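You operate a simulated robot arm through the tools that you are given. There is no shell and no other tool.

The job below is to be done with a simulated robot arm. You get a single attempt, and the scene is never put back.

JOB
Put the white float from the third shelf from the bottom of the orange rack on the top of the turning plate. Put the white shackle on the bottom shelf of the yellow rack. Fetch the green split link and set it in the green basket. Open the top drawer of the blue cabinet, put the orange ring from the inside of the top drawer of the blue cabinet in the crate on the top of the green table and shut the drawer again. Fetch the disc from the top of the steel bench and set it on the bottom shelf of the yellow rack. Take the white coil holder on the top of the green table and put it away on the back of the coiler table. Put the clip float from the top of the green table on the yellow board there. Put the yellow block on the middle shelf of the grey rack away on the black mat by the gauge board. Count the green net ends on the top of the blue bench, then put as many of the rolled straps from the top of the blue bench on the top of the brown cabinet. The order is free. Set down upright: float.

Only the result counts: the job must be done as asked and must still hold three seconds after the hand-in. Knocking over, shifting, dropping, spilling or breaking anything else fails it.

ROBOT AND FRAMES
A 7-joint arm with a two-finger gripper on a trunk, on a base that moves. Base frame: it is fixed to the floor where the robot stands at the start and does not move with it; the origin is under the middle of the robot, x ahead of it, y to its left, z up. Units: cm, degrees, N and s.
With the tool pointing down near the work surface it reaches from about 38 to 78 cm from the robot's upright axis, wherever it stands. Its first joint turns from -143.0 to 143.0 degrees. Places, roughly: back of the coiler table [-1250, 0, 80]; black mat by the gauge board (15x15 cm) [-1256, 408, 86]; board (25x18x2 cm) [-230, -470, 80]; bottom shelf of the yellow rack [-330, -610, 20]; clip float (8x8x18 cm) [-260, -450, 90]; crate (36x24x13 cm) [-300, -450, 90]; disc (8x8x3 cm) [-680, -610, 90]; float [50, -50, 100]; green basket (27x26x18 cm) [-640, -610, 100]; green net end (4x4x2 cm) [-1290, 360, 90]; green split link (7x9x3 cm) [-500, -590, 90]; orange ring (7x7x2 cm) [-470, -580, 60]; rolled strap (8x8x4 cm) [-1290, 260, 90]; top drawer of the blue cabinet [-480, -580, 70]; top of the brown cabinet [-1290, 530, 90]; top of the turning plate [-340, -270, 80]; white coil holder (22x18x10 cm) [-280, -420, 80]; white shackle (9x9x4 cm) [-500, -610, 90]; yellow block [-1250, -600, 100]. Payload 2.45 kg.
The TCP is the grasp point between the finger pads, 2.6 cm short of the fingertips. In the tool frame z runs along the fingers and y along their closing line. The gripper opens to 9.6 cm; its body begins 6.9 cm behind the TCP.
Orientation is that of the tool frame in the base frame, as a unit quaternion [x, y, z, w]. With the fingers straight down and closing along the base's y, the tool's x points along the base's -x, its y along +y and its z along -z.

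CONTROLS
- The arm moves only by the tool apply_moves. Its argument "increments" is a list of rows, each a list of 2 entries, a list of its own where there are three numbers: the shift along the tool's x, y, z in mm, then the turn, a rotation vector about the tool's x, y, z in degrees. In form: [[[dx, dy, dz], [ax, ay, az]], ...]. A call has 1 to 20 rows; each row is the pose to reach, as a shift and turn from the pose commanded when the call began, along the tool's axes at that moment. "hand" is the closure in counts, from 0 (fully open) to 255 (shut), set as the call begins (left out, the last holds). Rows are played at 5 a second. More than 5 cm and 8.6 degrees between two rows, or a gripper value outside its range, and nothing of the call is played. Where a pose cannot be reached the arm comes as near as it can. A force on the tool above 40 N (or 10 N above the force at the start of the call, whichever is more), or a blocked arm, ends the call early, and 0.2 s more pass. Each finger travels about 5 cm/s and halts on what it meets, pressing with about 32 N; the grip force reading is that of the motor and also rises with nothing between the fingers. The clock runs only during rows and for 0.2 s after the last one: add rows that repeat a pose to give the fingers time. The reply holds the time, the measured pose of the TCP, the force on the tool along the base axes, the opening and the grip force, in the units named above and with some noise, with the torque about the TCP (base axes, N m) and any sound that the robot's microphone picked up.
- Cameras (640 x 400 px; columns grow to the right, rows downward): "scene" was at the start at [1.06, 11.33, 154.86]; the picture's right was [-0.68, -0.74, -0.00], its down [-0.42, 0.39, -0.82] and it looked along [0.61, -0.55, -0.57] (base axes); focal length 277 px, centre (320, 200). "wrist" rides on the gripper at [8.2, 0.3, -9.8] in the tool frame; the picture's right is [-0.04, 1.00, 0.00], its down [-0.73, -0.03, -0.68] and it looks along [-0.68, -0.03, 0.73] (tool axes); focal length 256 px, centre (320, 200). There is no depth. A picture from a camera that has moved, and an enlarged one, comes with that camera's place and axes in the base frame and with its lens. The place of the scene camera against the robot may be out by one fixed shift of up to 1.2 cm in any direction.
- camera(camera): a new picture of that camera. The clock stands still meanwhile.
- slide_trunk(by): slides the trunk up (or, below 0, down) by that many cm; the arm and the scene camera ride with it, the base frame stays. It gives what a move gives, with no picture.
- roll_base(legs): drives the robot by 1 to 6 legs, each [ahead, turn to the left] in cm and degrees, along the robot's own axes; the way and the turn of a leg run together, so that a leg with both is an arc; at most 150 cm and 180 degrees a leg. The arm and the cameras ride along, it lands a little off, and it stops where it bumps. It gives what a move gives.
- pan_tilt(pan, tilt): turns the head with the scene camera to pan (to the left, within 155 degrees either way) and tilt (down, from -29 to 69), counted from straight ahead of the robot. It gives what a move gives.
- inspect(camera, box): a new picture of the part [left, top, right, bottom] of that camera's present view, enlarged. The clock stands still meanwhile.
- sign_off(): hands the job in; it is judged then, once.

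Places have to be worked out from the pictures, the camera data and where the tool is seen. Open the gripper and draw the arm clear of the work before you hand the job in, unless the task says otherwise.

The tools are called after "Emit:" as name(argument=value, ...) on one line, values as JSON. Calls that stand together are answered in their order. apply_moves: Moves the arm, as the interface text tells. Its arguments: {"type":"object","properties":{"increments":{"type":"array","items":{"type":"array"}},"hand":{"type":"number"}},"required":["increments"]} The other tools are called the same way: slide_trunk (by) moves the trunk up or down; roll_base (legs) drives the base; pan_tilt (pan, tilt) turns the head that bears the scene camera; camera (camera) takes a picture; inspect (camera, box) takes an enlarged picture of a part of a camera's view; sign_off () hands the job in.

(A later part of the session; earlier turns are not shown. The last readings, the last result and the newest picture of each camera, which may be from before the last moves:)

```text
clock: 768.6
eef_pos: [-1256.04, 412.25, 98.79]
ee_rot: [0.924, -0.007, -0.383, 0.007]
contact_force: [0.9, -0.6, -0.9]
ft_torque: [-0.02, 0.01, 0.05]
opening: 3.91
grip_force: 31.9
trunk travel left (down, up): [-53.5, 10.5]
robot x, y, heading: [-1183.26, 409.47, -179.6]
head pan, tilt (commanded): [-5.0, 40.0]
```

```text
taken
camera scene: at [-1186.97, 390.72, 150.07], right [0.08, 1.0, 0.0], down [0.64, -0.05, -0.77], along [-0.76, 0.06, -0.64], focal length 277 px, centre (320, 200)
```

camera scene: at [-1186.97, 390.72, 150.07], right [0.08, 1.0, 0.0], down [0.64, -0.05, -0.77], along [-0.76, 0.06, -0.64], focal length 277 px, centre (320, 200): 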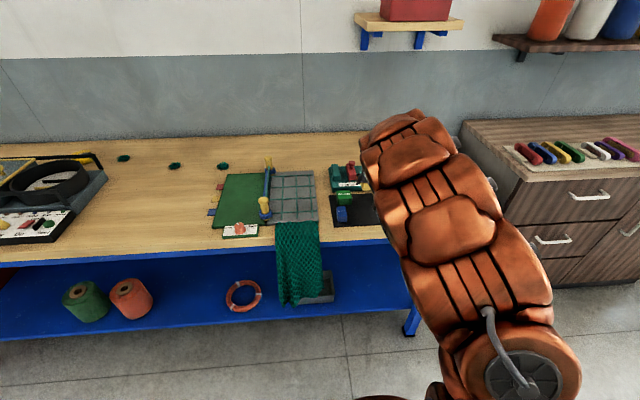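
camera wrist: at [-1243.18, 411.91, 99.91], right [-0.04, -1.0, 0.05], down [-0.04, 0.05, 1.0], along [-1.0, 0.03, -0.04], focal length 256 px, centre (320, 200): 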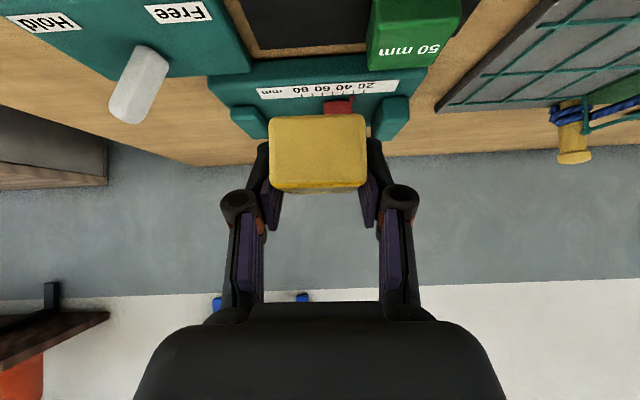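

Well placed beside the green block. I lower 8.5 cm, then feel for the mat.

Emit:
apply_moves(increments=[[[15, 0, 15], [0, 0, 0]], [[30, 0, 30], [0, 0, 0]], [[45, 0, 45], [0, 0, 0]], [[60, 0, 60], [0, 0, 0]], [[60, 0, 60], [0, 0, 0]]])

Emit:
camera(camera="wrist")

```text
clock: 769.8
eef_pos: [-1255.98, 412.13, 90.26]
ee_rot: [0.924, -0.007, -0.383, 0.006]
contact_force: [-0.5, 0.1, -0.2]
ft_torque: [0.03, 0.03, 0.01]
opening: 3.92
grip_force: 32.1
trunk travel left (down, up): [-53.5, 10.5]
robot x, y, heading: [-1183.15, 409.52, -179.7]
head pan, tilt (commanded): [-5.0, 40.0]
```

```text
taken
camera wrist: at [-1243.21, 411.74, 91.48], right [-0.04, -1.0, 0.04], down [-0.04, 0.05, 1.0], along [-1.0, 0.03, -0.04], focal length 256 px, centre (320, 200)
```

wrist: 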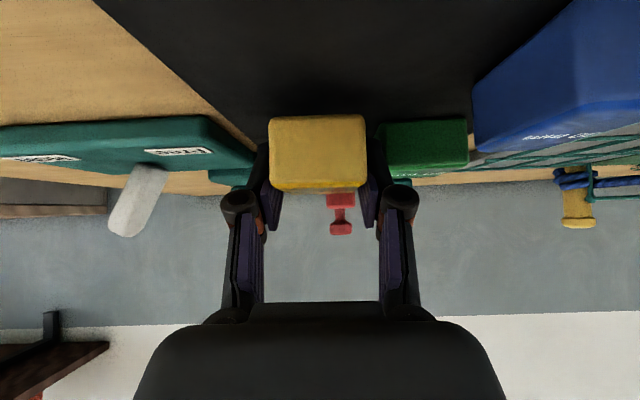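

Nearly down; small steps now.

Emit:
apply_moves(increments=[[[1.8, 0, 1.8], [0, 0, 0]], [[3.6, 0, 3.6], [0, 0, 0]], [[5.4, 0, 5.4], [0, 0, 0]], [[7.1, 0, 7.1], [0, 0, 0]], [[7.1, 0, 7.1], [0, 0, 0]]])

```text
clock: 771.0
eef_pos: [-1255.95, 411.95, 89.27]
ee_rot: [0.924, -0.007, -0.383, 0.006]
contact_force: [0.3, -0.2, -1.3]
ft_torque: [-0.01, -0.01, 0.0]
opening: 3.92
grip_force: 32.0
trunk travel left (down, up): [-53.5, 10.5]
robot x, y, heading: [-1183.26, 409.08, -179.6]
head pan, tilt (commanded): [-5.0, 40.0]
```

No contact yet; more small steps.

Emit:
apply_moves(increments=[[[1.4, 0, 1.4], [0, 0, 0]], [[2.8, 0, 2.8], [0, 0, 0]], [[4.2, 0, 4.2], [0, 0, 0]], [[4.2, 0, 4.2], [0, 0, 0]]])

```text
clock: 772.0
eef_pos: [-1255.95, 411.95, 89.09]
ee_rot: [0.922, -0.007, -0.386, 0.007]
contact_force: [0.1, 4.7, 40.0]
ft_torque: [0.93, 0.05, -0.11]
opening: 3.91
grip_force: 31.9
trunk travel left (down, up): [-53.5, 10.5]
robot x, y, heading: [-1183.35, 409.05, -179.6]
head pan, tilt (commanded): [-5.0, 40.0]
```

Touching the mat (40 N). I rise 3 mm to unload, then open moderately.

Emit:
apply_moves(increments=[[[-2.5, 0, -2.5], [0, 0, 0]], [[-2.5, 0, -2.5], [0, 0, 0]]])

Emit:
apply_moves(increments=[[[0, 0, 0], [0, 0, 0]], [[0, 0, 0], [0, 0, 0]], [[0, 0, 0], [0, 0, 0]]], hand=95)

Emit:
camera(camera="wrist")

```text
clock: 772.6
eef_pos: [-1255.85, 411.97, 89.04]
ee_rot: [0.923, -0.007, -0.384, 0.006]
contact_force: [-11.1, 3.4, 25.8]
ft_torque: [0.62, 0.65, 0.14]
opening: 3.91
grip_force: 32.1
trunk travel left (down, up): [-53.5, 10.5]
robot x, y, heading: [-1183.36, 409.23, -179.7]
head pan, tilt (commanded): [-5.0, 40.0]
```

```text
clock: 773.4
eef_pos: [-1255.75, 411.96, 88.72]
ee_rot: [0.924, -0.007, -0.382, 0.006]
contact_force: [0.8, 0.1, 0.0]
ft_torque: [0.02, 0.06, 0.02]
opening: 6.1
grip_force: 0.0
trunk travel left (down, up): [-53.5, 10.5]
robot x, y, heading: [-1183.03, 409.02, -179.7]
head pan, tilt (commanded): [-5.0, 40.0]
```

```text
taken
camera wrist: at [-1243.03, 411.68, 90.05], right [-0.04, -1.0, 0.04], down [-0.04, 0.05, 1.0], along [-1.0, 0.03, -0.04], focal length 256 px, centre (320, 200)
```

wrist: 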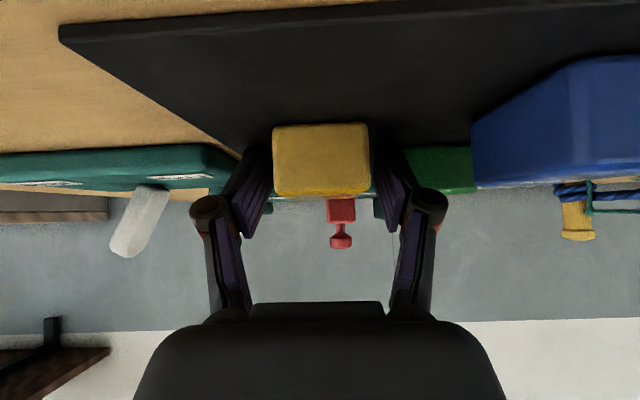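

The yellow block stands on the black mat. I withdraw back and up along the hand's axis.

Emit:
apply_moves(increments=[[[0, 0, -20], [0, 0, 0]], [[0, 0, -50], [0, 0, 0]], [[0, 0, -90], [0, 0, 0]], [[0, 0, -130], [0, 0, 0]], [[0, 0, -170], [0, 0, 0]], [[0, 0, -210], [0, 0, 0]]])

Emit:
inspect(camera="scene", box=[280, 130, 440, 250])

Emit:
camera(camera="wrist")

```text
clock: 774.8
eef_pos: [-1241.15, 412.12, 103.85]
ee_rot: [0.924, -0.006, -0.383, 0.007]
contact_force: [-0.1, 0.3, 0.3]
ft_torque: [0.02, -0.01, -0.01]
opening: 6.01
grip_force: 0.1
trunk travel left (down, up): [-53.5, 10.5]
robot x, y, heading: [-1183.54, 409.27, -179.7]
head pan, tilt (commanded): [-5.0, 40.0]
```

```text
3.33 times, centred on (360, 190) of scene
camera zoom: at [-1187.0, 390.72, 150.07], right [0.08, 1.0, 0.0], down [0.64, -0.05, -0.77], along [-0.76, 0.06, -0.64], focal length 923 px, centre (187, 233)
```

zoom: 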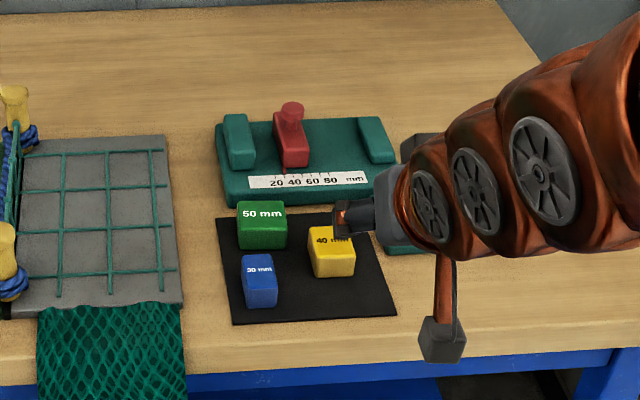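

```text
taken
camera wrist: at [-1228.34, 411.85, 105.03], right [-0.04, -1.0, 0.05], down [-0.04, 0.05, 1.0], along [-1.0, 0.03, -0.04], focal length 256 px, centre (320, 200)
```

wrist: 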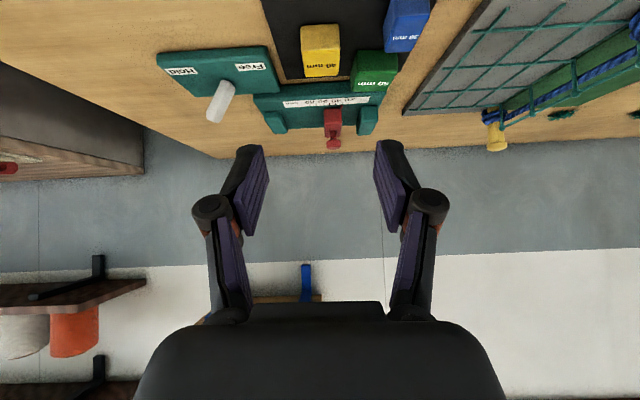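

The yellow block stays on the mat. Now I count the green net ends: I raise the trunk and scan the bench closely from here.

Emit:
slide_trunk(by=10)

Emit:
pan_tilt(pan=30, tilt=35)

Emit:
inspect(camera="scene", box=[0, 60, 320, 260])

Emit:
inspect(camera="scene", box=[260, 60, 580, 260])

Emit:
pan_tilt(pan=0, tilt=35)

Emit:
inspect(camera="scene", box=[100, 80, 420, 280])

```text
clock: 776.1
eef_pos: [-1241.15, 412.22, 113.81]
ee_rot: [0.924, -0.007, -0.383, 0.006]
contact_force: [0.0, 0.6, 0.1]
ft_torque: [0.04, 0.0, 0.0]
opening: 6.02
grip_force: 0.0
trunk travel left (down, up): [-63.5, 0.5]
robot x, y, heading: [-1183.21, 408.83, -179.7]
head pan, tilt (commanded): [-5.0, 40.0]
```

```text
clock: 777.1
eef_pos: [-1241.18, 412.12, 113.88]
ee_rot: [0.923, -0.006, -0.384, 0.006]
contact_force: [-0.9, -0.1, 0.0]
ft_torque: [-0.03, -0.02, 0.04]
opening: 6.01
grip_force: 0.1
trunk travel left (down, up): [-63.5, 0.5]
robot x, y, heading: [-1183.29, 408.95, -179.6]
head pan, tilt (commanded): [30.0, 35.0]
```

```text
2.00 times, centred on (160, 160) of scene
camera zoom: at [-1186.08, 385.59, 160.82], right [-0.51, 0.86, 0.0], down [0.49, 0.29, -0.82], along [-0.71, -0.41, -0.57], focal length 554 px, centre (640, 280)
```

zoom: 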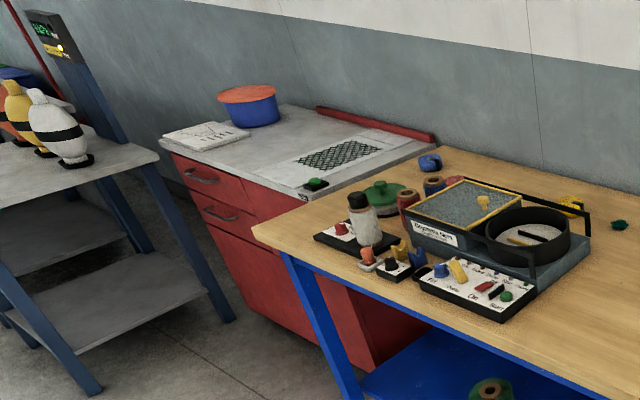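

```text
2.00 times, centred on (420, 160) of scene
camera zoom: at [-1186.08, 385.59, 160.82], right [-0.51, 0.86, 0.0], down [0.49, 0.29, -0.82], along [-0.71, -0.41, -0.57], focal length 554 px, centre (120, 280)
```

zoom: 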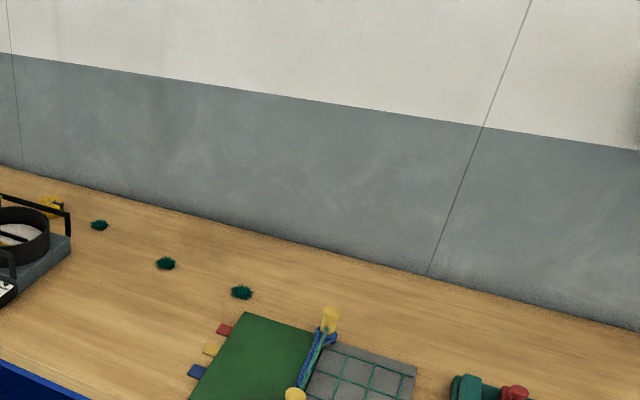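

```text
clock: 778.1
eef_pos: [-1241.09, 412.12, 113.8]
ee_rot: [0.924, -0.007, -0.383, 0.007]
contact_force: [0.2, 0.3, 0.4]
ft_torque: [-0.01, 0.0, -0.02]
opening: 6.01
grip_force: 0.1
trunk travel left (down, up): [-63.5, 0.5]
robot x, y, heading: [-1183.28, 408.69, -179.6]
head pan, tilt (commanded): [0.0, 35.0]
```

```text
2.00 times, centred on (260, 180) of scene
camera zoom: at [-1187.29, 389.97, 160.82], right [-0.01, 1.0, 0.0], down [0.57, 0.0, -0.82], along [-0.82, -0.01, -0.57], focal length 554 px, centre (440, 240)
```

zoom: 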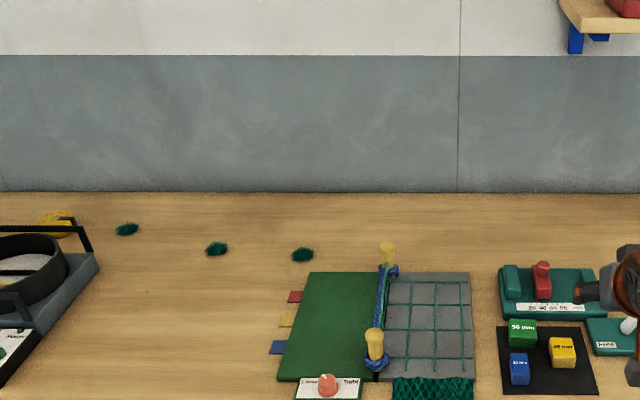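

Three green net ends are visible; I'll double-check behind the winder from in front of it. I drive south along the bench to the straps.

Emit:
roll_base(legs=[[0, 89.5], [145, 0]])

```text
clock: 789.1
eef_pos: [-1192.71, 203.7, 113.73]
ee_rot: [0.669, 0.636, -0.272, 0.271]
contact_force: [-0.4, 0.1, -1.3]
ft_torque: [0.0, 0.0, 0.0]
opening: 6.01
grip_force: 0.0
trunk travel left (down, up): [-63.5, 0.5]
robot x, y, heading: [-1187.43, 261.51, -91.6]
head pan, tilt (commanded): [0.0, 35.0]
```

Emit:
roll_base(legs=[[0, -88.5], [24, 0]])

Emit:
pan_tilt(pan=0, tilt=45)

Emit:
camera(camera="scene")

Emit:
inspect(camera="scene", box=[150, 50, 470, 250])

Emit:
camera(camera="wrist")

```text
clock: 794.7
eef_pos: [-1269.31, 266.98, 113.8]
ee_rot: [0.923, -0.02, -0.384, 0.001]
contact_force: [0.1, 0.5, -0.7]
ft_torque: [0.0, 0.0, 0.03]
opening: 6.0
grip_force: 0.1
trunk travel left (down, up): [-63.5, 0.5]
robot x, y, heading: [-1211.67, 262.08, 178.5]
head pan, tilt (commanded): [0.0, 35.0]
```

```text
clock: 795.4
eef_pos: [-1269.33, 266.9, 113.9]
ee_rot: [0.923, -0.021, -0.383, 0.001]
contact_force: [-0.1, 0.4, 0.0]
ft_torque: [0.0, 0.04, 0.02]
opening: 6.03
grip_force: 0.0
trunk travel left (down, up): [-63.5, 0.5]
robot x, y, heading: [-1211.43, 261.64, 178.4]
head pan, tilt (commanded): [0.0, 45.0]
```

```text
taken
camera scene: at [-1215.45, 243.08, 159.35], right [0.02, 1.0, 0.0], down [0.71, -0.02, -0.71], along [-0.71, 0.02, -0.71], focal length 277 px, centre (320, 200)
```

scene: 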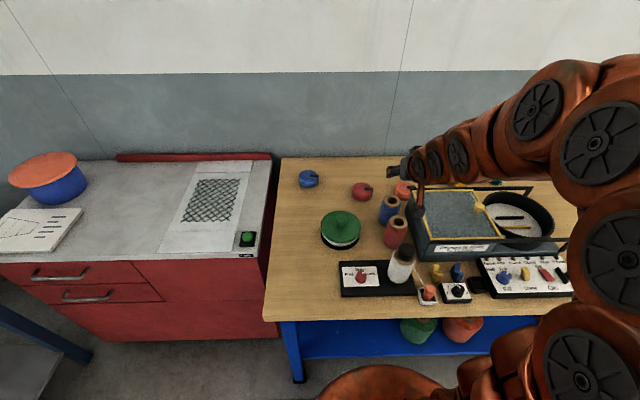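

```text
2.00 times, centred on (310, 150) of scene
camera zoom: at [-1215.45, 243.08, 159.35], right [0.02, 1.0, 0.0], down [0.71, -0.02, -0.71], along [-0.71, 0.02, -0.71], focal length 554 px, centre (340, 300)
```

zoom: 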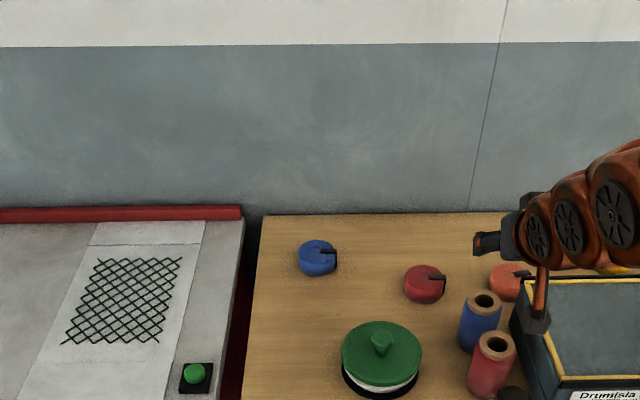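

```text
taken
camera wrist: at [-1256.53, 266.23, 115.01], right [-0.07, -1.0, 0.05], down [-0.03, 0.05, 1.0], along [-1.0, 0.06, -0.04], focal length 256 px, centre (320, 200)
```

wrist: 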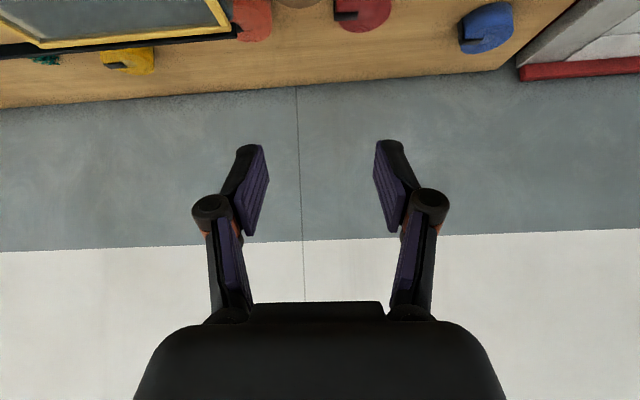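

Four straps lie there: blue [-1299, 241], red [-1291, 261], orange [-1291, 276] and yellow behind the winder. I'll use blue, red and yellow. I shift the robot to face the blue one.

Emit:
roll_base(legs=[[-14, 0], [0, 90], [21, 0], [0, -90], [16, 0]])

Emit:
camera(camera="scene")

Emit:
camera(camera="wrist")

```text
clock: 806.6
eef_pos: [-1271.86, 245.91, 113.84]
ee_rot: [0.923, -0.021, -0.384, 0.001]
contact_force: [0.2, 0.3, -0.4]
ft_torque: [0.02, -0.04, -0.03]
opening: 6.02
grip_force: 0.0
trunk travel left (down, up): [-63.5, 0.5]
robot x, y, heading: [-1214.48, 241.29, 178.8]
head pan, tilt (commanded): [0.0, 45.0]
```

```text
taken
camera scene: at [-1218.11, 222.06, 159.34], right [0.02, 1.0, 0.0], down [0.71, -0.02, -0.71], along [-0.71, 0.02, -0.71], focal length 277 px, centre (320, 200)
```

scene: 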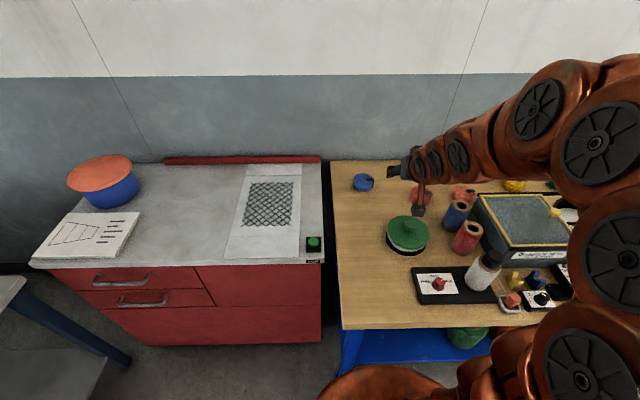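

```text
taken
camera wrist: at [-1259.24, 245.19, 115.02], right [-0.07, -1.0, 0.05], down [-0.03, 0.05, 1.0], along [-1.0, 0.06, -0.04], focal length 256 px, centre (320, 200)
```

wrist: 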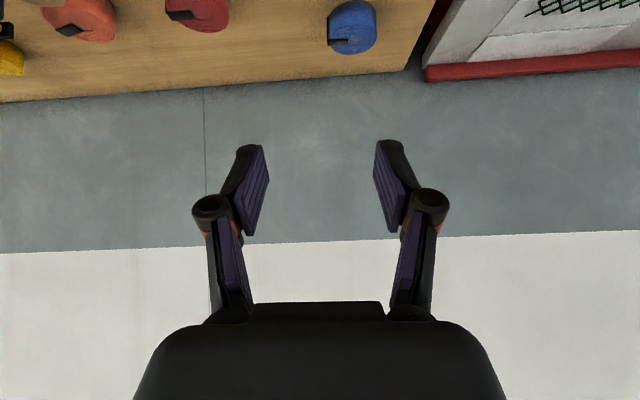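

I lessen the tilt to 28°, open fully and move toward the blue strap.

Emit:
apply_moves(increments=[[[-6, 10, 40], [0, 4, 0]], [[-12, 20, 80], [0, 8, 0]], [[-18, 30, 120], [0, 12, 0]], [[-24, 40, 160], [0, 15, 0]], [[-30, 49, 197], [0, 17, 0]], [[-30, 49, 197], [0, 17, 0]]], hand=0)

Emit:
camera(camera="wrist")

Emit:
inspect(camera="wrist", box=[200, 40, 440, 190])

```text
clock: 808.0
eef_pos: [-1288.53, 241.09, 102.37]
ee_rot: [0.97, -0.019, -0.243, 0.004]
contact_force: [-0.4, -1.1, -0.2]
ft_torque: [0.01, 0.02, -0.01]
opening: 9.61
grip_force: 0.1
trunk travel left (down, up): [-63.5, 0.5]
robot x, y, heading: [-1214.37, 241.13, 179.0]
head pan, tilt (commanded): [0.0, 45.0]
```

```text
taken
camera wrist: at [-1276.61, 240.5, 107.17], right [-0.07, -1.0, 0.04], down [-0.32, 0.06, 0.94], along [-0.94, 0.06, -0.33], focal length 256 px, centre (320, 200)
```

wrist: 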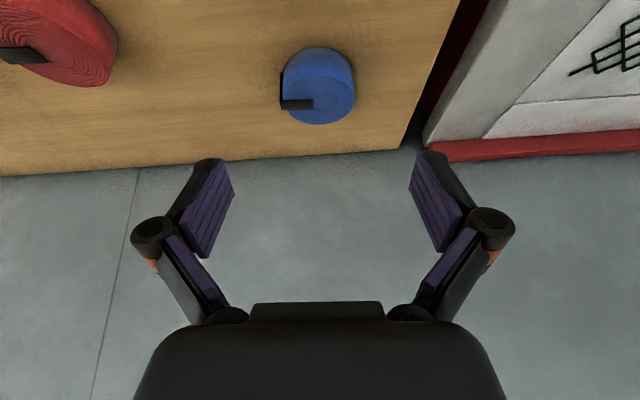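

```text
2.67 times, centred on (320, 115) of wrist
camera zoom: at [-1276.61, 240.5, 107.17], right [-0.07, -1.0, 0.04], down [-0.32, 0.06, 0.94], along [-0.94, 0.06, -0.33], focal length 683 px, centre (320, 427)
```

zoom: 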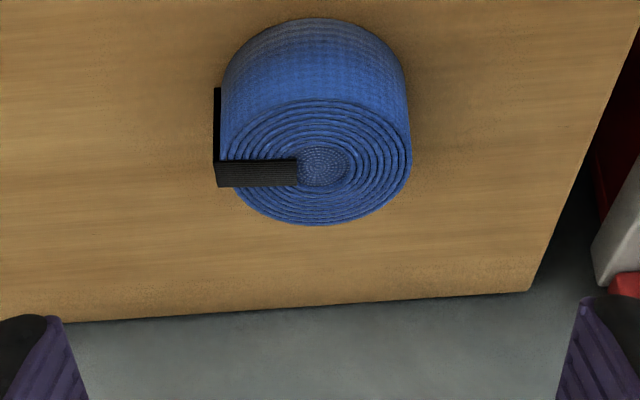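

The blue roll (7.1 cm, black tail on its north side) is at [-1297.2, 241.6]. I descend onto it.

Emit:
apply_moves(increments=[[[-2, -3.4, 40], [0, 0, 0]], [[-5, -3.4, 80], [0, 0, 0]], [[-7, -3.4, 120], [0, 0, 0]], [[-7, -3.4, 120], [0, 0, 0]]])

Emit:
camera(camera="wrist")

```text
clock: 809.0
eef_pos: [-1294.6, 241.48, 91.91]
ee_rot: [0.97, -0.019, -0.244, 0.004]
contact_force: [-0.5, 0.3, -0.3]
ft_torque: [-0.01, 0.0, 0.0]
opening: 9.61
grip_force: 0.0
trunk travel left (down, up): [-63.5, 0.5]
robot x, y, heading: [-1214.05, 241.04, 178.8]
head pan, tilt (commanded): [0.0, 45.0]
```

```text
taken
camera wrist: at [-1282.81, 240.93, 96.71], right [-0.07, -1.0, 0.04], down [-0.33, 0.06, 0.94], along [-0.94, 0.06, -0.33], focal length 256 px, centre (320, 200)
```

wrist: 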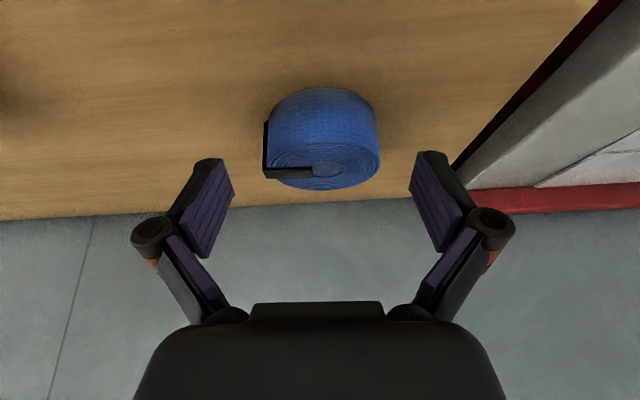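

Centred. The last 4 cm.

Emit:
apply_moves(increments=[[[-1, 0, 20], [0, 0, 0]], [[-2, 0, 35], [0, 0, 0]], [[-2, 0, 40], [0, 0, 0]], [[-2, 0, 40], [0, 0, 0]]])

Emit:
apply_moves(increments=[[[0, 0, 0], [0, 0, 0]], [[0, 0, 0], [0, 0, 0]], [[0, 0, 0], [0, 0, 0]], [[0, 0, 0], [0, 0, 0]]], hand=255)

Emit:
camera(camera="wrist")

```text
clock: 810.0
eef_pos: [-1296.57, 241.72, 88.43]
ee_rot: [0.97, -0.02, -0.243, 0.003]
contact_force: [-0.9, 0.2, -0.7]
ft_torque: [-0.01, 0.03, 0.02]
opening: 9.61
grip_force: 0.1
trunk travel left (down, up): [-63.5, 0.5]
robot x, y, heading: [-1214.04, 241.45, 178.8]
head pan, tilt (commanded): [0.0, 45.0]
```

```text
clock: 811.0
eef_pos: [-1296.69, 241.8, 88.44]
ee_rot: [0.97, -0.019, -0.244, 0.004]
contact_force: [1.9, -1.8, 3.7]
ft_torque: [-0.07, 0.03, 0.06]
opening: 7.51
grip_force: 32.1
trunk travel left (down, up): [-63.5, 0.5]
robot x, y, heading: [-1214.14, 241.29, 178.8]
head pan, tilt (commanded): [0.0, 45.0]
```

```text
taken
camera wrist: at [-1284.74, 241.14, 93.29], right [-0.07, -1.0, 0.04], down [-0.32, 0.06, 0.94], along [-0.94, 0.06, -0.33], focal length 256 px, centre (320, 200)
```

wrist: 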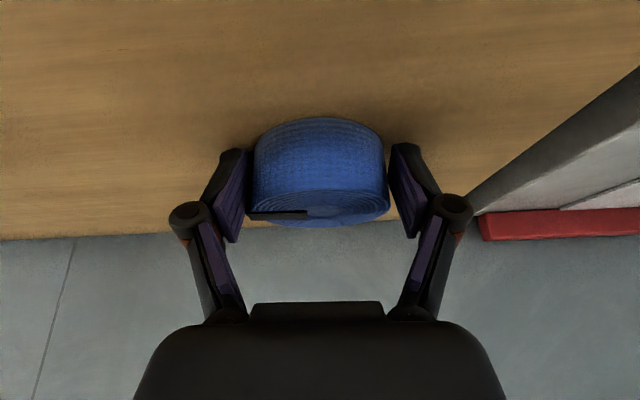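

Blue strap gripped (7.5 cm). I lift it clear and draw it back above the other items.

Emit:
apply_moves(increments=[[[-12, 0, -22], [0, 0, 0]], [[-28, 0, -53], [0, 0, 0]], [[-37.5, 0, -70.6], [0, 0, 0]], [[-30, 0, -115], [0, 0, 0]], [[-10, 0, -150], [0, 0, 0]], [[30, 0, -185], [0, 0, 0]], [[70, 0, -210], [0, 0, 0]], [[110, 0, -232], [0, 0, 0]], [[150, 0, -255], [0, 0, 0]], [[190, 0, -282], [0, 0, 0]], [[190, 0, -282], [0, 0, 0]]])

Emit:
camera(camera="wrist")

Emit:
camera(camera="scene")

```text
refused: row 6 steps farther than a row can; nothing moved
```

```text
taken
camera wrist: at [-1284.74, 241.14, 93.29], right [-0.07, -1.0, 0.04], down [-0.32, 0.06, 0.94], along [-0.94, 0.06, -0.33], focal length 256 px, centre (320, 200)
```

wrist: 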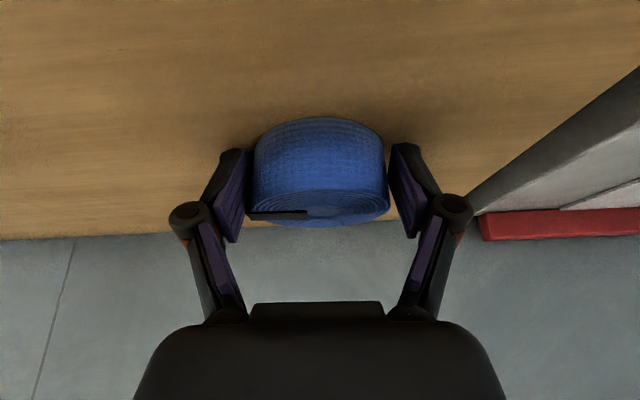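

```text
taken
camera scene: at [-1218.11, 222.04, 159.34], right [0.02, 1.0, 0.0], down [0.71, -0.02, -0.71], along [-0.71, 0.02, -0.71], focal length 277 px, centre (320, 200)
```

scene: 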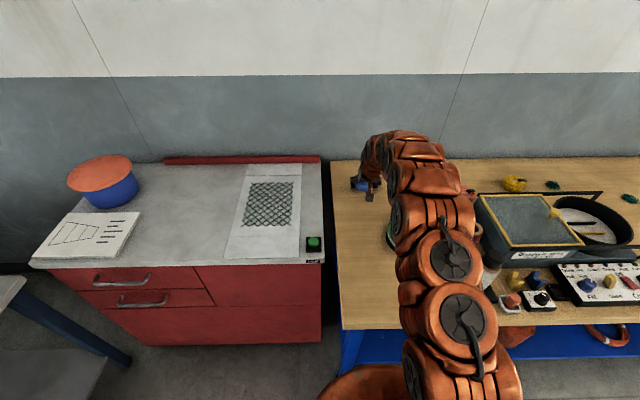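

One row was too long; I resend with shorter steps.

Emit:
apply_moves(increments=[[[-12, 0, -22], [0, 0, 0]], [[-28, 0, -53], [0, 0, 0]], [[-37.5, 0, -75], [0, 0, 0]], [[-30, 0, -115], [0, 0, 0]], [[-10, 0, -150], [0, 0, 0]], [[22, 0, -180], [0, 0, 0]], [[58, 0, -205], [0, 0, 0]], [[95, 0, -226], [0, 0, 0]], [[132, 0, -246], [0, 0, 0]], [[165, 0, -266], [0, 0, 0]], [[190, 0, -282], [0, 0, 0]]])

Emit:
camera(camera="wrist")

Emit:
inspect(camera="scene", box=[400, 140, 640, 290])

```text
clock: 813.4
eef_pos: [-1266.64, 241.09, 104.21]
ee_rot: [0.97, -0.021, -0.243, 0.004]
contact_force: [-0.1, 0.1, -1.8]
ft_torque: [0.03, -0.05, -0.01]
opening: 7.51
grip_force: 31.7
trunk travel left (down, up): [-63.5, 0.5]
robot x, y, heading: [-1214.26, 240.77, 179.0]
head pan, tilt (commanded): [0.0, 45.0]
```

```text
taken
camera wrist: at [-1254.79, 240.48, 109.11], right [-0.07, -1.0, 0.04], down [-0.33, 0.06, 0.94], along [-0.94, 0.06, -0.33], focal length 256 px, centre (320, 200)
```

wrist: 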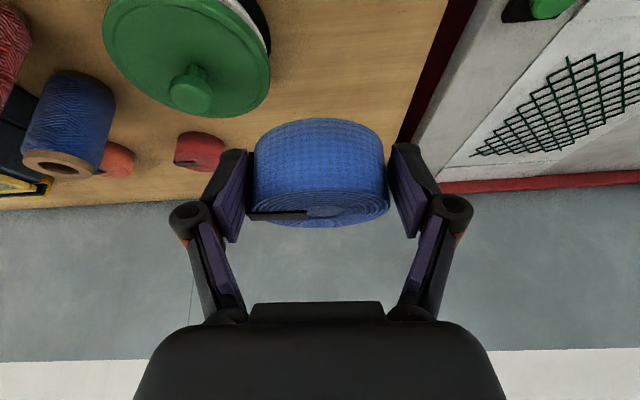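

```text
2.67 times, centred on (520, 215) of scene
camera zoom: at [-1218.16, 222.06, 159.34], right [0.02, 1.0, 0.0], down [0.71, -0.02, -0.71], along [-0.71, 0.02, -0.71], focal length 738 px, centre (-213, 160)
```

zoom: 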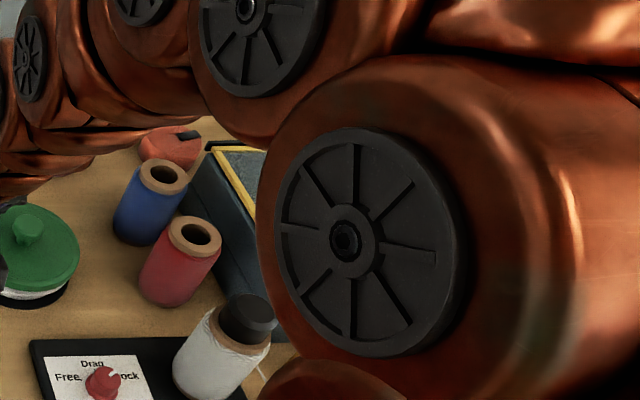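

The blue strap is held. I drive north to the brown cabinet.

Emit:
roll_base(legs=[[-16, 0], [0, -89], [130, 0], [130, 0], [0, 90]])

Emit:
pan_tilt(pan=0, tilt=40)

Emit:
camera(camera="scene")

Emit:
camera(camera="wrist")

```text
clock: 834.7
eef_pos: [-1259.73, 493.75, 104.31]
ee_rot: [0.969, 0.033, -0.243, 0.017]
contact_force: [0.3, 0.5, -2.0]
ft_torque: [0.01, -0.04, -0.01]
opening: 7.51
grip_force: 32.2
trunk travel left (down, up): [-63.5, 0.5]
robot x, y, heading: [-1207.57, 499.31, -174.9]
head pan, tilt (commanded): [0.0, 45.0]
```

```text
clock: 835.3
eef_pos: [-1259.64, 493.63, 104.28]
ee_rot: [0.969, 0.032, -0.243, 0.016]
contact_force: [-0.2, -0.2, -1.5]
ft_torque: [0.01, -0.03, 0.01]
opening: 7.52
grip_force: 31.6
trunk travel left (down, up): [-63.5, 0.5]
robot x, y, heading: [-1207.35, 498.97, -174.7]
head pan, tilt (commanded): [0.0, 40.0]
```

```text
taken
camera scene: at [-1209.82, 480.06, 160.06], right [-0.09, 1.0, 0.0], down [0.64, 0.06, -0.77], along [-0.76, -0.07, -0.64], focal length 277 px, centre (320, 200)
```

scene: 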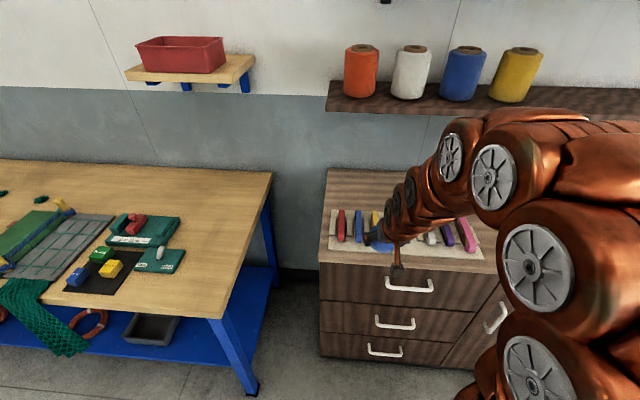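

```text
taken
camera wrist: at [-1247.84, 494.35, 109.11], right [0.04, -1.0, 0.04], down [-0.33, 0.02, 0.94], along [-0.94, -0.05, -0.33], focal length 256 px, centre (320, 200)
```

wrist: 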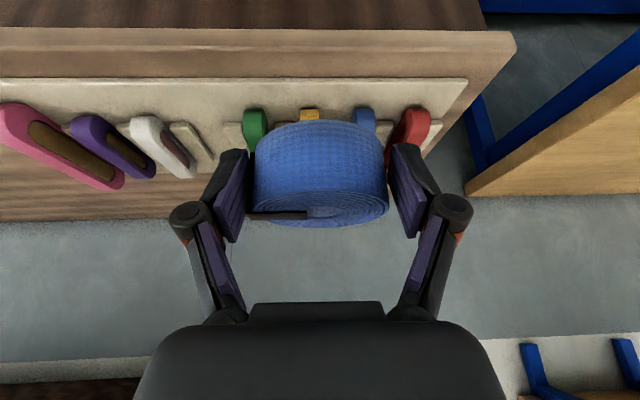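

The cabinet has a tray of net needles at the front; free space is behind it. I zoom in.

Emit:
inspect(camera="scene", box=[300, 150, 500, 275])

Emit:
pan_tilt(pan=-45, tilt=40)

Emit:
camera(camera="scene")

```text
3.20 times, centred on (400, 212) of scene
camera zoom: at [-1209.82, 480.06, 160.06], right [-0.09, 1.0, 0.0], down [0.64, 0.06, -0.77], along [-0.76, -0.07, -0.64], focal length 886 px, centre (64, 160)
```

zoom: 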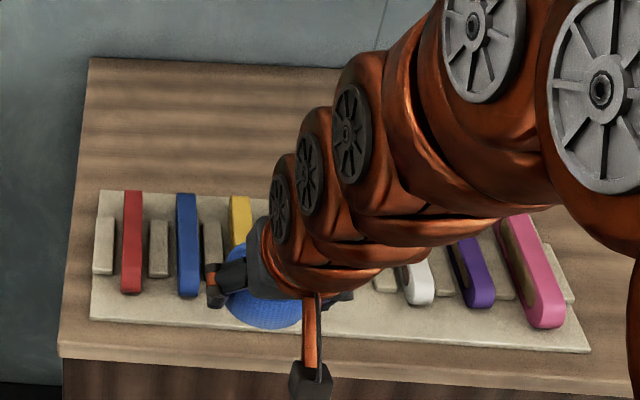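

```text
clock: 836.5
eef_pos: [-1259.62, 493.58, 104.13]
ee_rot: [0.969, 0.033, -0.242, 0.018]
contact_force: [0.4, 0.9, -1.7]
ft_torque: [0.01, -0.06, 0.01]
opening: 7.49
grip_force: 32.0
trunk travel left (down, up): [-63.5, 0.5]
robot x, y, heading: [-1207.61, 499.34, -175.1]
head pan, tilt (commanded): [-45.0, 40.0]
```

```text
taken
camera scene: at [-1207.87, 486.26, 160.07], right [0.64, 0.77, 0.0], down [0.49, -0.41, -0.77], along [-0.59, 0.49, -0.64], focal length 277 px, centre (320, 200)
```

scene: 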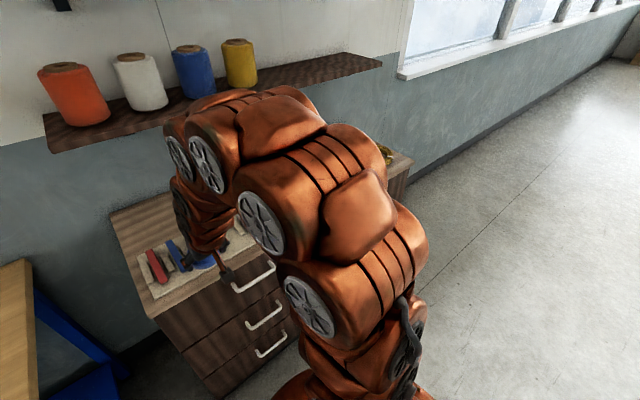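

Behind the tray there's a free strip x -1286…-1312. I straighten the heading and roll 17 cm closer.

Emit:
roll_base(legs=[[0, -5], [17, 0]])

Emit:
pan_tilt(pan=0, tilt=45)

Emit:
camera(camera="wrist")

Emit:
camera(camera="scene")

```text
clock: 838.4
eef_pos: [-1277.26, 497.82, 104.13]
ee_rot: [0.97, -0.006, -0.242, 0.008]
contact_force: [0.0, 0.4, -1.5]
ft_torque: [-0.02, -0.01, 0.02]
opening: 7.51
grip_force: 32.2
trunk travel left (down, up): [-63.5, 0.5]
robot x, y, heading: [-1224.93, 499.54, -179.5]
head pan, tilt (commanded): [-45.0, 40.0]
```

```text
clock: 839.5
eef_pos: [-1277.27, 497.79, 104.24]
ee_rot: [0.97, -0.006, -0.243, 0.007]
contact_force: [-0.6, 0.0, -2.2]
ft_torque: [-0.01, 0.02, -0.02]
opening: 7.51
grip_force: 31.3
trunk travel left (down, up): [-63.5, 0.5]
robot x, y, heading: [-1224.93, 499.4, -179.6]
head pan, tilt (commanded): [0.0, 45.0]
```

```text
taken
camera wrist: at [-1265.41, 497.58, 109.11], right [-0.04, -1.0, 0.04], down [-0.33, 0.05, 0.94], along [-0.94, 0.03, -0.33], focal length 256 px, centre (320, 200)
```

wrist: 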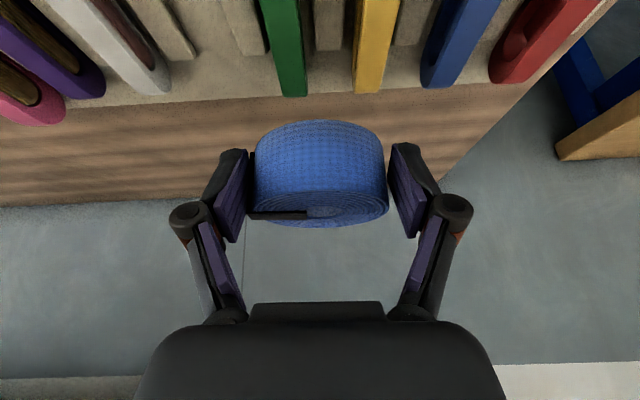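

```text
taken
camera scene: at [-1228.24, 480.22, 159.34], right [-0.01, 1.0, 0.0], down [0.71, 0.0, -0.71], along [-0.71, 0.0, -0.71], focal length 277 px, centre (320, 200)
```

scene: 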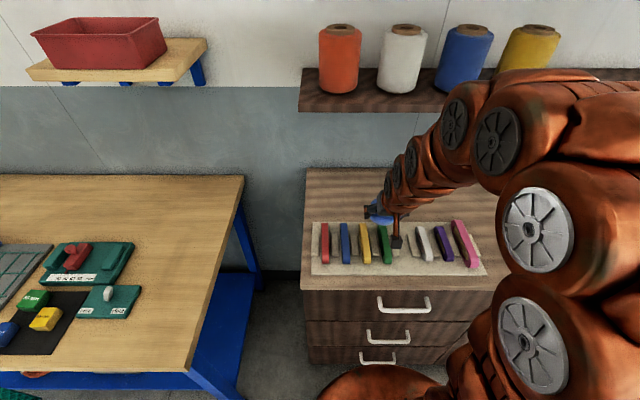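

I move the blue strap over the free strip near the cabinet's left end, at [-1298.5, 486].

Emit:
apply_moves(increments=[[[-28, 20, 23], [0, 0, 0]], [[-56, 40, 46], [0, 0, 0]], [[-84, 60, 68], [0, 0, 0]], [[-112, 80, 91], [0, 0, 0]], [[-140, 99, 114], [0, 0, 0]], [[-167.5, 118, 136.5], [0, 0, 0]], [[-167.5, 118, 136.5], [0, 0, 0]]])

Emit:
camera(camera="wrist")

Emit:
camera(camera="scene")

```text
clock: 841.1
eef_pos: [-1298.8, 486.07, 100.28]
ee_rot: [0.97, -0.007, -0.243, 0.007]
contact_force: [-1.7, 0.5, -1.5]
ft_torque: [-0.01, -0.03, 0.02]
opening: 7.51
grip_force: 31.5
trunk travel left (down, up): [-63.5, 0.5]
robot x, y, heading: [-1224.96, 499.41, -179.7]
head pan, tilt (commanded): [0.0, 45.0]
```

```text
taken
camera wrist: at [-1286.89, 485.76, 105.2], right [-0.04, -1.0, 0.04], down [-0.33, 0.05, 0.94], along [-0.94, 0.03, -0.33], focal length 256 px, centre (320, 200)
```

wrist: 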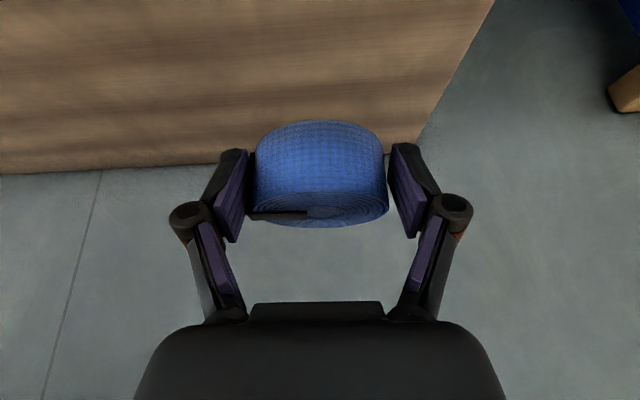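

```text
taken
camera scene: at [-1228.27, 480.2, 159.34], right [-0.01, 1.0, 0.0], down [0.71, 0.0, -0.71], along [-0.71, 0.0, -0.71], focal length 277 px, centre (320, 200)
```

scene: 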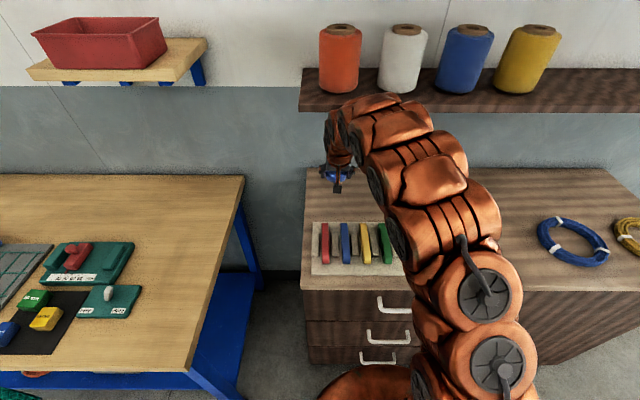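

Clear of the wall shelf. I lower 4 cm and then feel for the cabinet top.

Emit:
apply_moves(increments=[[[7, 0, 13], [0, 0, 0]], [[14, 0, 26], [0, 0, 0]], [[19, 0, 35], [0, 0, 0]], [[19, 0, 35], [0, 0, 0]]])

Emit:
apply_moves(increments=[[[1.4, 0, 2.6], [0, 0, 0]], [[2.8, 0, 5.3], [0, 0, 0]], [[4.2, 0, 8], [0, 0, 0]], [[5.6, 0, 10.6], [0, 0, 0]], [[5.6, 0, 10.6], [0, 0, 0]]])

```text
clock: 842.1
eef_pos: [-1298.55, 486.04, 96.36]
ee_rot: [0.97, -0.006, -0.243, 0.007]
contact_force: [-0.3, -0.1, -1.2]
ft_torque: [-0.01, -0.03, 0.02]
opening: 7.53
grip_force: 31.6
trunk travel left (down, up): [-63.5, 0.5]
robot x, y, heading: [-1224.59, 499.17, -179.8]
head pan, tilt (commanded): [0.0, 45.0]
```

```text
clock: 843.3
eef_pos: [-1298.58, 486.08, 94.99]
ee_rot: [0.97, -0.006, -0.242, 0.008]
contact_force: [-0.1, -0.2, -2.2]
ft_torque: [-0.04, -0.03, -0.01]
opening: 7.48
grip_force: 32.1
trunk travel left (down, up): [-63.5, 0.5]
robot x, y, heading: [-1224.7, 499.19, -179.6]
head pan, tilt (commanded): [0.0, 45.0]
```

Not touching yet; another 1.2 cm in small steps.

Emit:
apply_moves(increments=[[[1.4, 0, 2.6], [0, 0, 0]], [[2.8, 0, 5.3], [0, 0, 0]], [[4.2, 0, 8], [0, 0, 0]], [[5.6, 0, 10.6], [0, 0, 0]], [[5.6, 0, 10.6], [0, 0, 0]]])

```text
clock: 844.5
eef_pos: [-1298.58, 486.04, 93.91]
ee_rot: [0.97, -0.006, -0.242, 0.007]
contact_force: [0.2, 0.2, -1.8]
ft_torque: [0.03, -0.02, -0.06]
opening: 7.5
grip_force: 31.8
trunk travel left (down, up): [-63.5, 0.5]
robot x, y, heading: [-1225.01, 499.28, -179.7]
head pan, tilt (commanded): [0.0, 45.0]
```

Emit:
apply_moves(increments=[[[1.4, 0, 2.6], [0, 0, 0]], [[2.8, 0, 5.3], [0, 0, 0]], [[4.2, 0, 8], [0, 0, 0]], [[5.6, 0, 10.6], [0, 0, 0]], [[5.6, 0, 10.6], [0, 0, 0]]])

Emit:
inspect(camera="scene", box=[290, 130, 410, 230])

```text
clock: 845.7
eef_pos: [-1298.6, 486.0, 92.77]
ee_rot: [0.97, -0.007, -0.242, 0.007]
contact_force: [0.0, -0.4, -2.5]
ft_torque: [0.02, 0.01, -0.04]
opening: 7.5
grip_force: 31.7
trunk travel left (down, up): [-63.5, 0.5]
robot x, y, heading: [-1224.75, 499.27, -179.3]
head pan, tilt (commanded): [0.0, 45.0]
```

```text
4.00 times, centred on (350, 180) of scene
camera zoom: at [-1228.25, 480.21, 159.34], right [-0.01, 1.0, 0.0], down [0.71, 0.0, -0.71], along [-0.71, 0.0, -0.71], focal length 1108 px, centre (200, 280)
```

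zoom: 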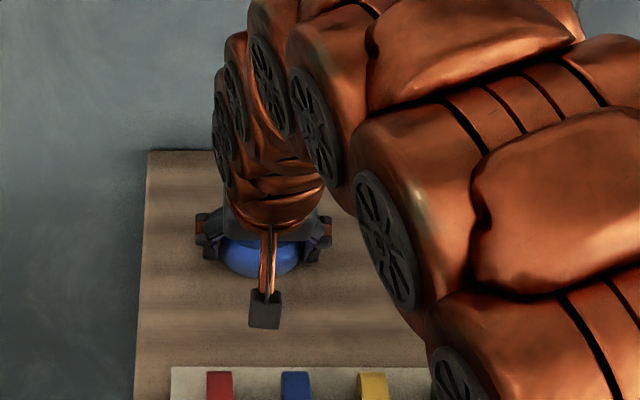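

Still hovering; continue down in small steps.

Emit:
apply_moves(increments=[[[1.4, 0, 2.6], [0, 0, 0]], [[2.8, 0, 5.3], [0, 0, 0]], [[4.2, 0, 8], [0, 0, 0]], [[5.6, 0, 10.6], [0, 0, 0]], [[5.6, 0, 10.6], [0, 0, 0]]])

```text
clock: 846.8
eef_pos: [-1298.93, 485.94, 92.28]
ee_rot: [0.968, -0.006, -0.25, 0.009]
contact_force: [4.7, 0.9, 15.9]
ft_torque: [0.52, -0.28, -0.16]
opening: 7.54
grip_force: 32.3
trunk travel left (down, up): [-63.5, 0.5]
robot x, y, heading: [-1224.52, 499.39, -179.7]
head pan, tilt (commanded): [0.0, 45.0]
stopped in row 5: the force on the tool passed its limit at 43 N (the readings are from after the stop); the commanded pose is now the measured one
```

Contact at z≈92.3 (cabinet top ≈89.7). I ease up, open, and withdraw.

Emit:
apply_moves(increments=[[[-1, 0, -1.8], [0, 0, 0]], [[-1, 0, -1.8], [0, 0, 0]]])

Emit:
apply_moves(increments=[[[0, 0, 0], [0, 0, 0]], [[0, 0, 0], [0, 0, 0]], [[0, 0, 0], [0, 0, 0]], [[0, 0, 0], [0, 0, 0]]], hand=0)

Emit:
apply_moves(increments=[[[0, 0, -25], [0, 0, 0]], [[0, 0, -60], [0, 0, 0]], [[20, 0, -95], [0, 0, 0]], [[55, 0, -125], [0, 0, 0]], [[95, 0, -150], [0, 0, 0]], [[135, 0, -170], [0, 0, 0]], [[175, 0, -190], [0, 0, 0]], [[210, 0, -210], [0, 0, 0]]])

Emit:
camera(camera="scene")

```text
clock: 847.4
eef_pos: [-1298.93, 485.89, 92.31]
ee_rot: [0.969, -0.005, -0.248, 0.01]
contact_force: [-6.3, -0.1, 8.7]
ft_torque: [0.44, 0.09, 0.25]
opening: 7.5
grip_force: 32.4
trunk travel left (down, up): [-63.5, 0.5]
robot x, y, heading: [-1224.84, 499.25, -179.4]
head pan, tilt (commanded): [0.0, 45.0]
```

```text
clock: 848.4
eef_pos: [-1298.74, 485.96, 92.33]
ee_rot: [0.969, -0.005, -0.247, 0.008]
contact_force: [-0.6, 0.3, 0.8]
ft_torque: [0.01, -0.01, 0.02]
opening: 9.58
grip_force: 0.0
trunk travel left (down, up): [-63.5, 0.5]
robot x, y, heading: [-1224.76, 499.64, -179.7]
head pan, tilt (commanded): [0.0, 45.0]
```

```text
clock: 850.2
eef_pos: [-1270.8, 485.7, 100.47]
ee_rot: [0.969, -0.007, -0.246, 0.007]
contact_force: [-0.4, -0.2, 0.5]
ft_torque: [0.0, 0.0, 0.0]
opening: 9.59
grip_force: 0.1
trunk travel left (down, up): [-63.5, 0.5]
robot x, y, heading: [-1224.6, 499.33, -179.6]
head pan, tilt (commanded): [0.0, 45.0]
```

```text
taken
camera scene: at [-1228.26, 480.21, 159.34], right [-0.01, 1.0, 0.0], down [0.71, 0.0, -0.71], along [-0.71, 0.0, -0.71], focal length 277 px, centre (320, 200)
```

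scene: 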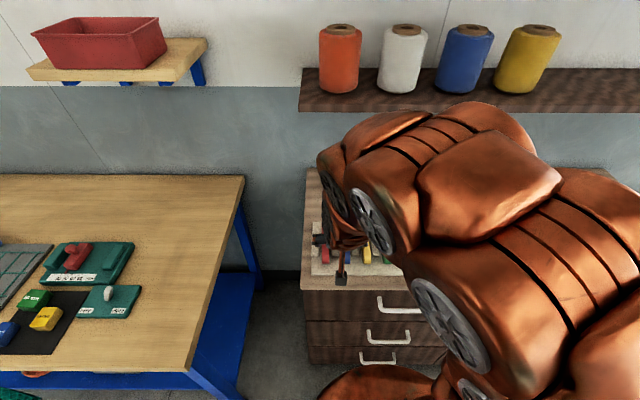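

Blue strap is placed. I raise the arm and return for the red strap.

Emit:
apply_moves(increments=[[[-10, 0, -25], [0, 0, 0]], [[0, 0, -55], [0, 0, 0]], [[20, 0, -80], [0, 0, 0]]])

Emit:
roll_base(legs=[[-24, 0], [0, 89.5], [120, 0], [118, 0], [0, -90]])

Emit:
camera(camera="scene")

```text
clock: 851.0
eef_pos: [-1266.64, 485.41, 105.76]
ee_rot: [0.972, -0.006, -0.233, 0.01]
contact_force: [-0.3, -0.4, -0.7]
ft_torque: [-0.03, -0.01, 0.02]
opening: 9.6
grip_force: 0.0
out of reach, approached as far as the arm can: row 3
trunk travel left (down, up): [-63.5, 0.5]
robot x, y, heading: [-1225.06, 499.4, -179.3]
head pan, tilt (commanded): [0.0, 45.0]
```

```text
clock: 871.6
eef_pos: [-1243.55, 248.52, 105.81]
ee_rot: [0.973, -0.013, -0.232, 0.008]
contact_force: [0.0, 0.0, 0.0]
ft_torque: [0.02, -0.03, 0.03]
opening: 9.61
grip_force: 0.0
trunk travel left (down, up): [-63.5, 0.5]
robot x, y, heading: [-1201.3, 261.43, 179.4]
head pan, tilt (commanded): [0.0, 45.0]
```

```text
taken
camera scene: at [-1205.26, 242.54, 159.34], right [0.01, 1.0, 0.0], down [0.71, -0.01, -0.71], along [-0.71, 0.01, -0.71], focal length 277 px, centre (320, 200)
```

scene: 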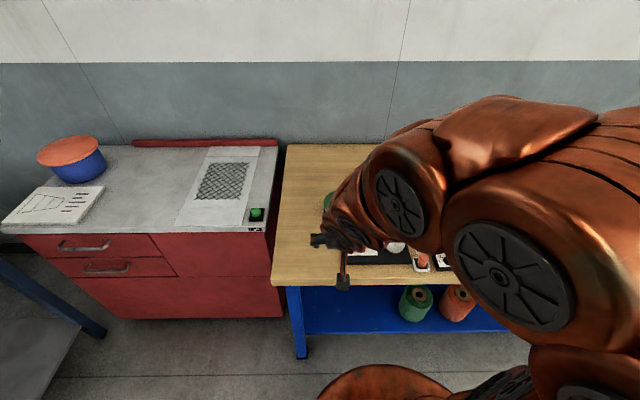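

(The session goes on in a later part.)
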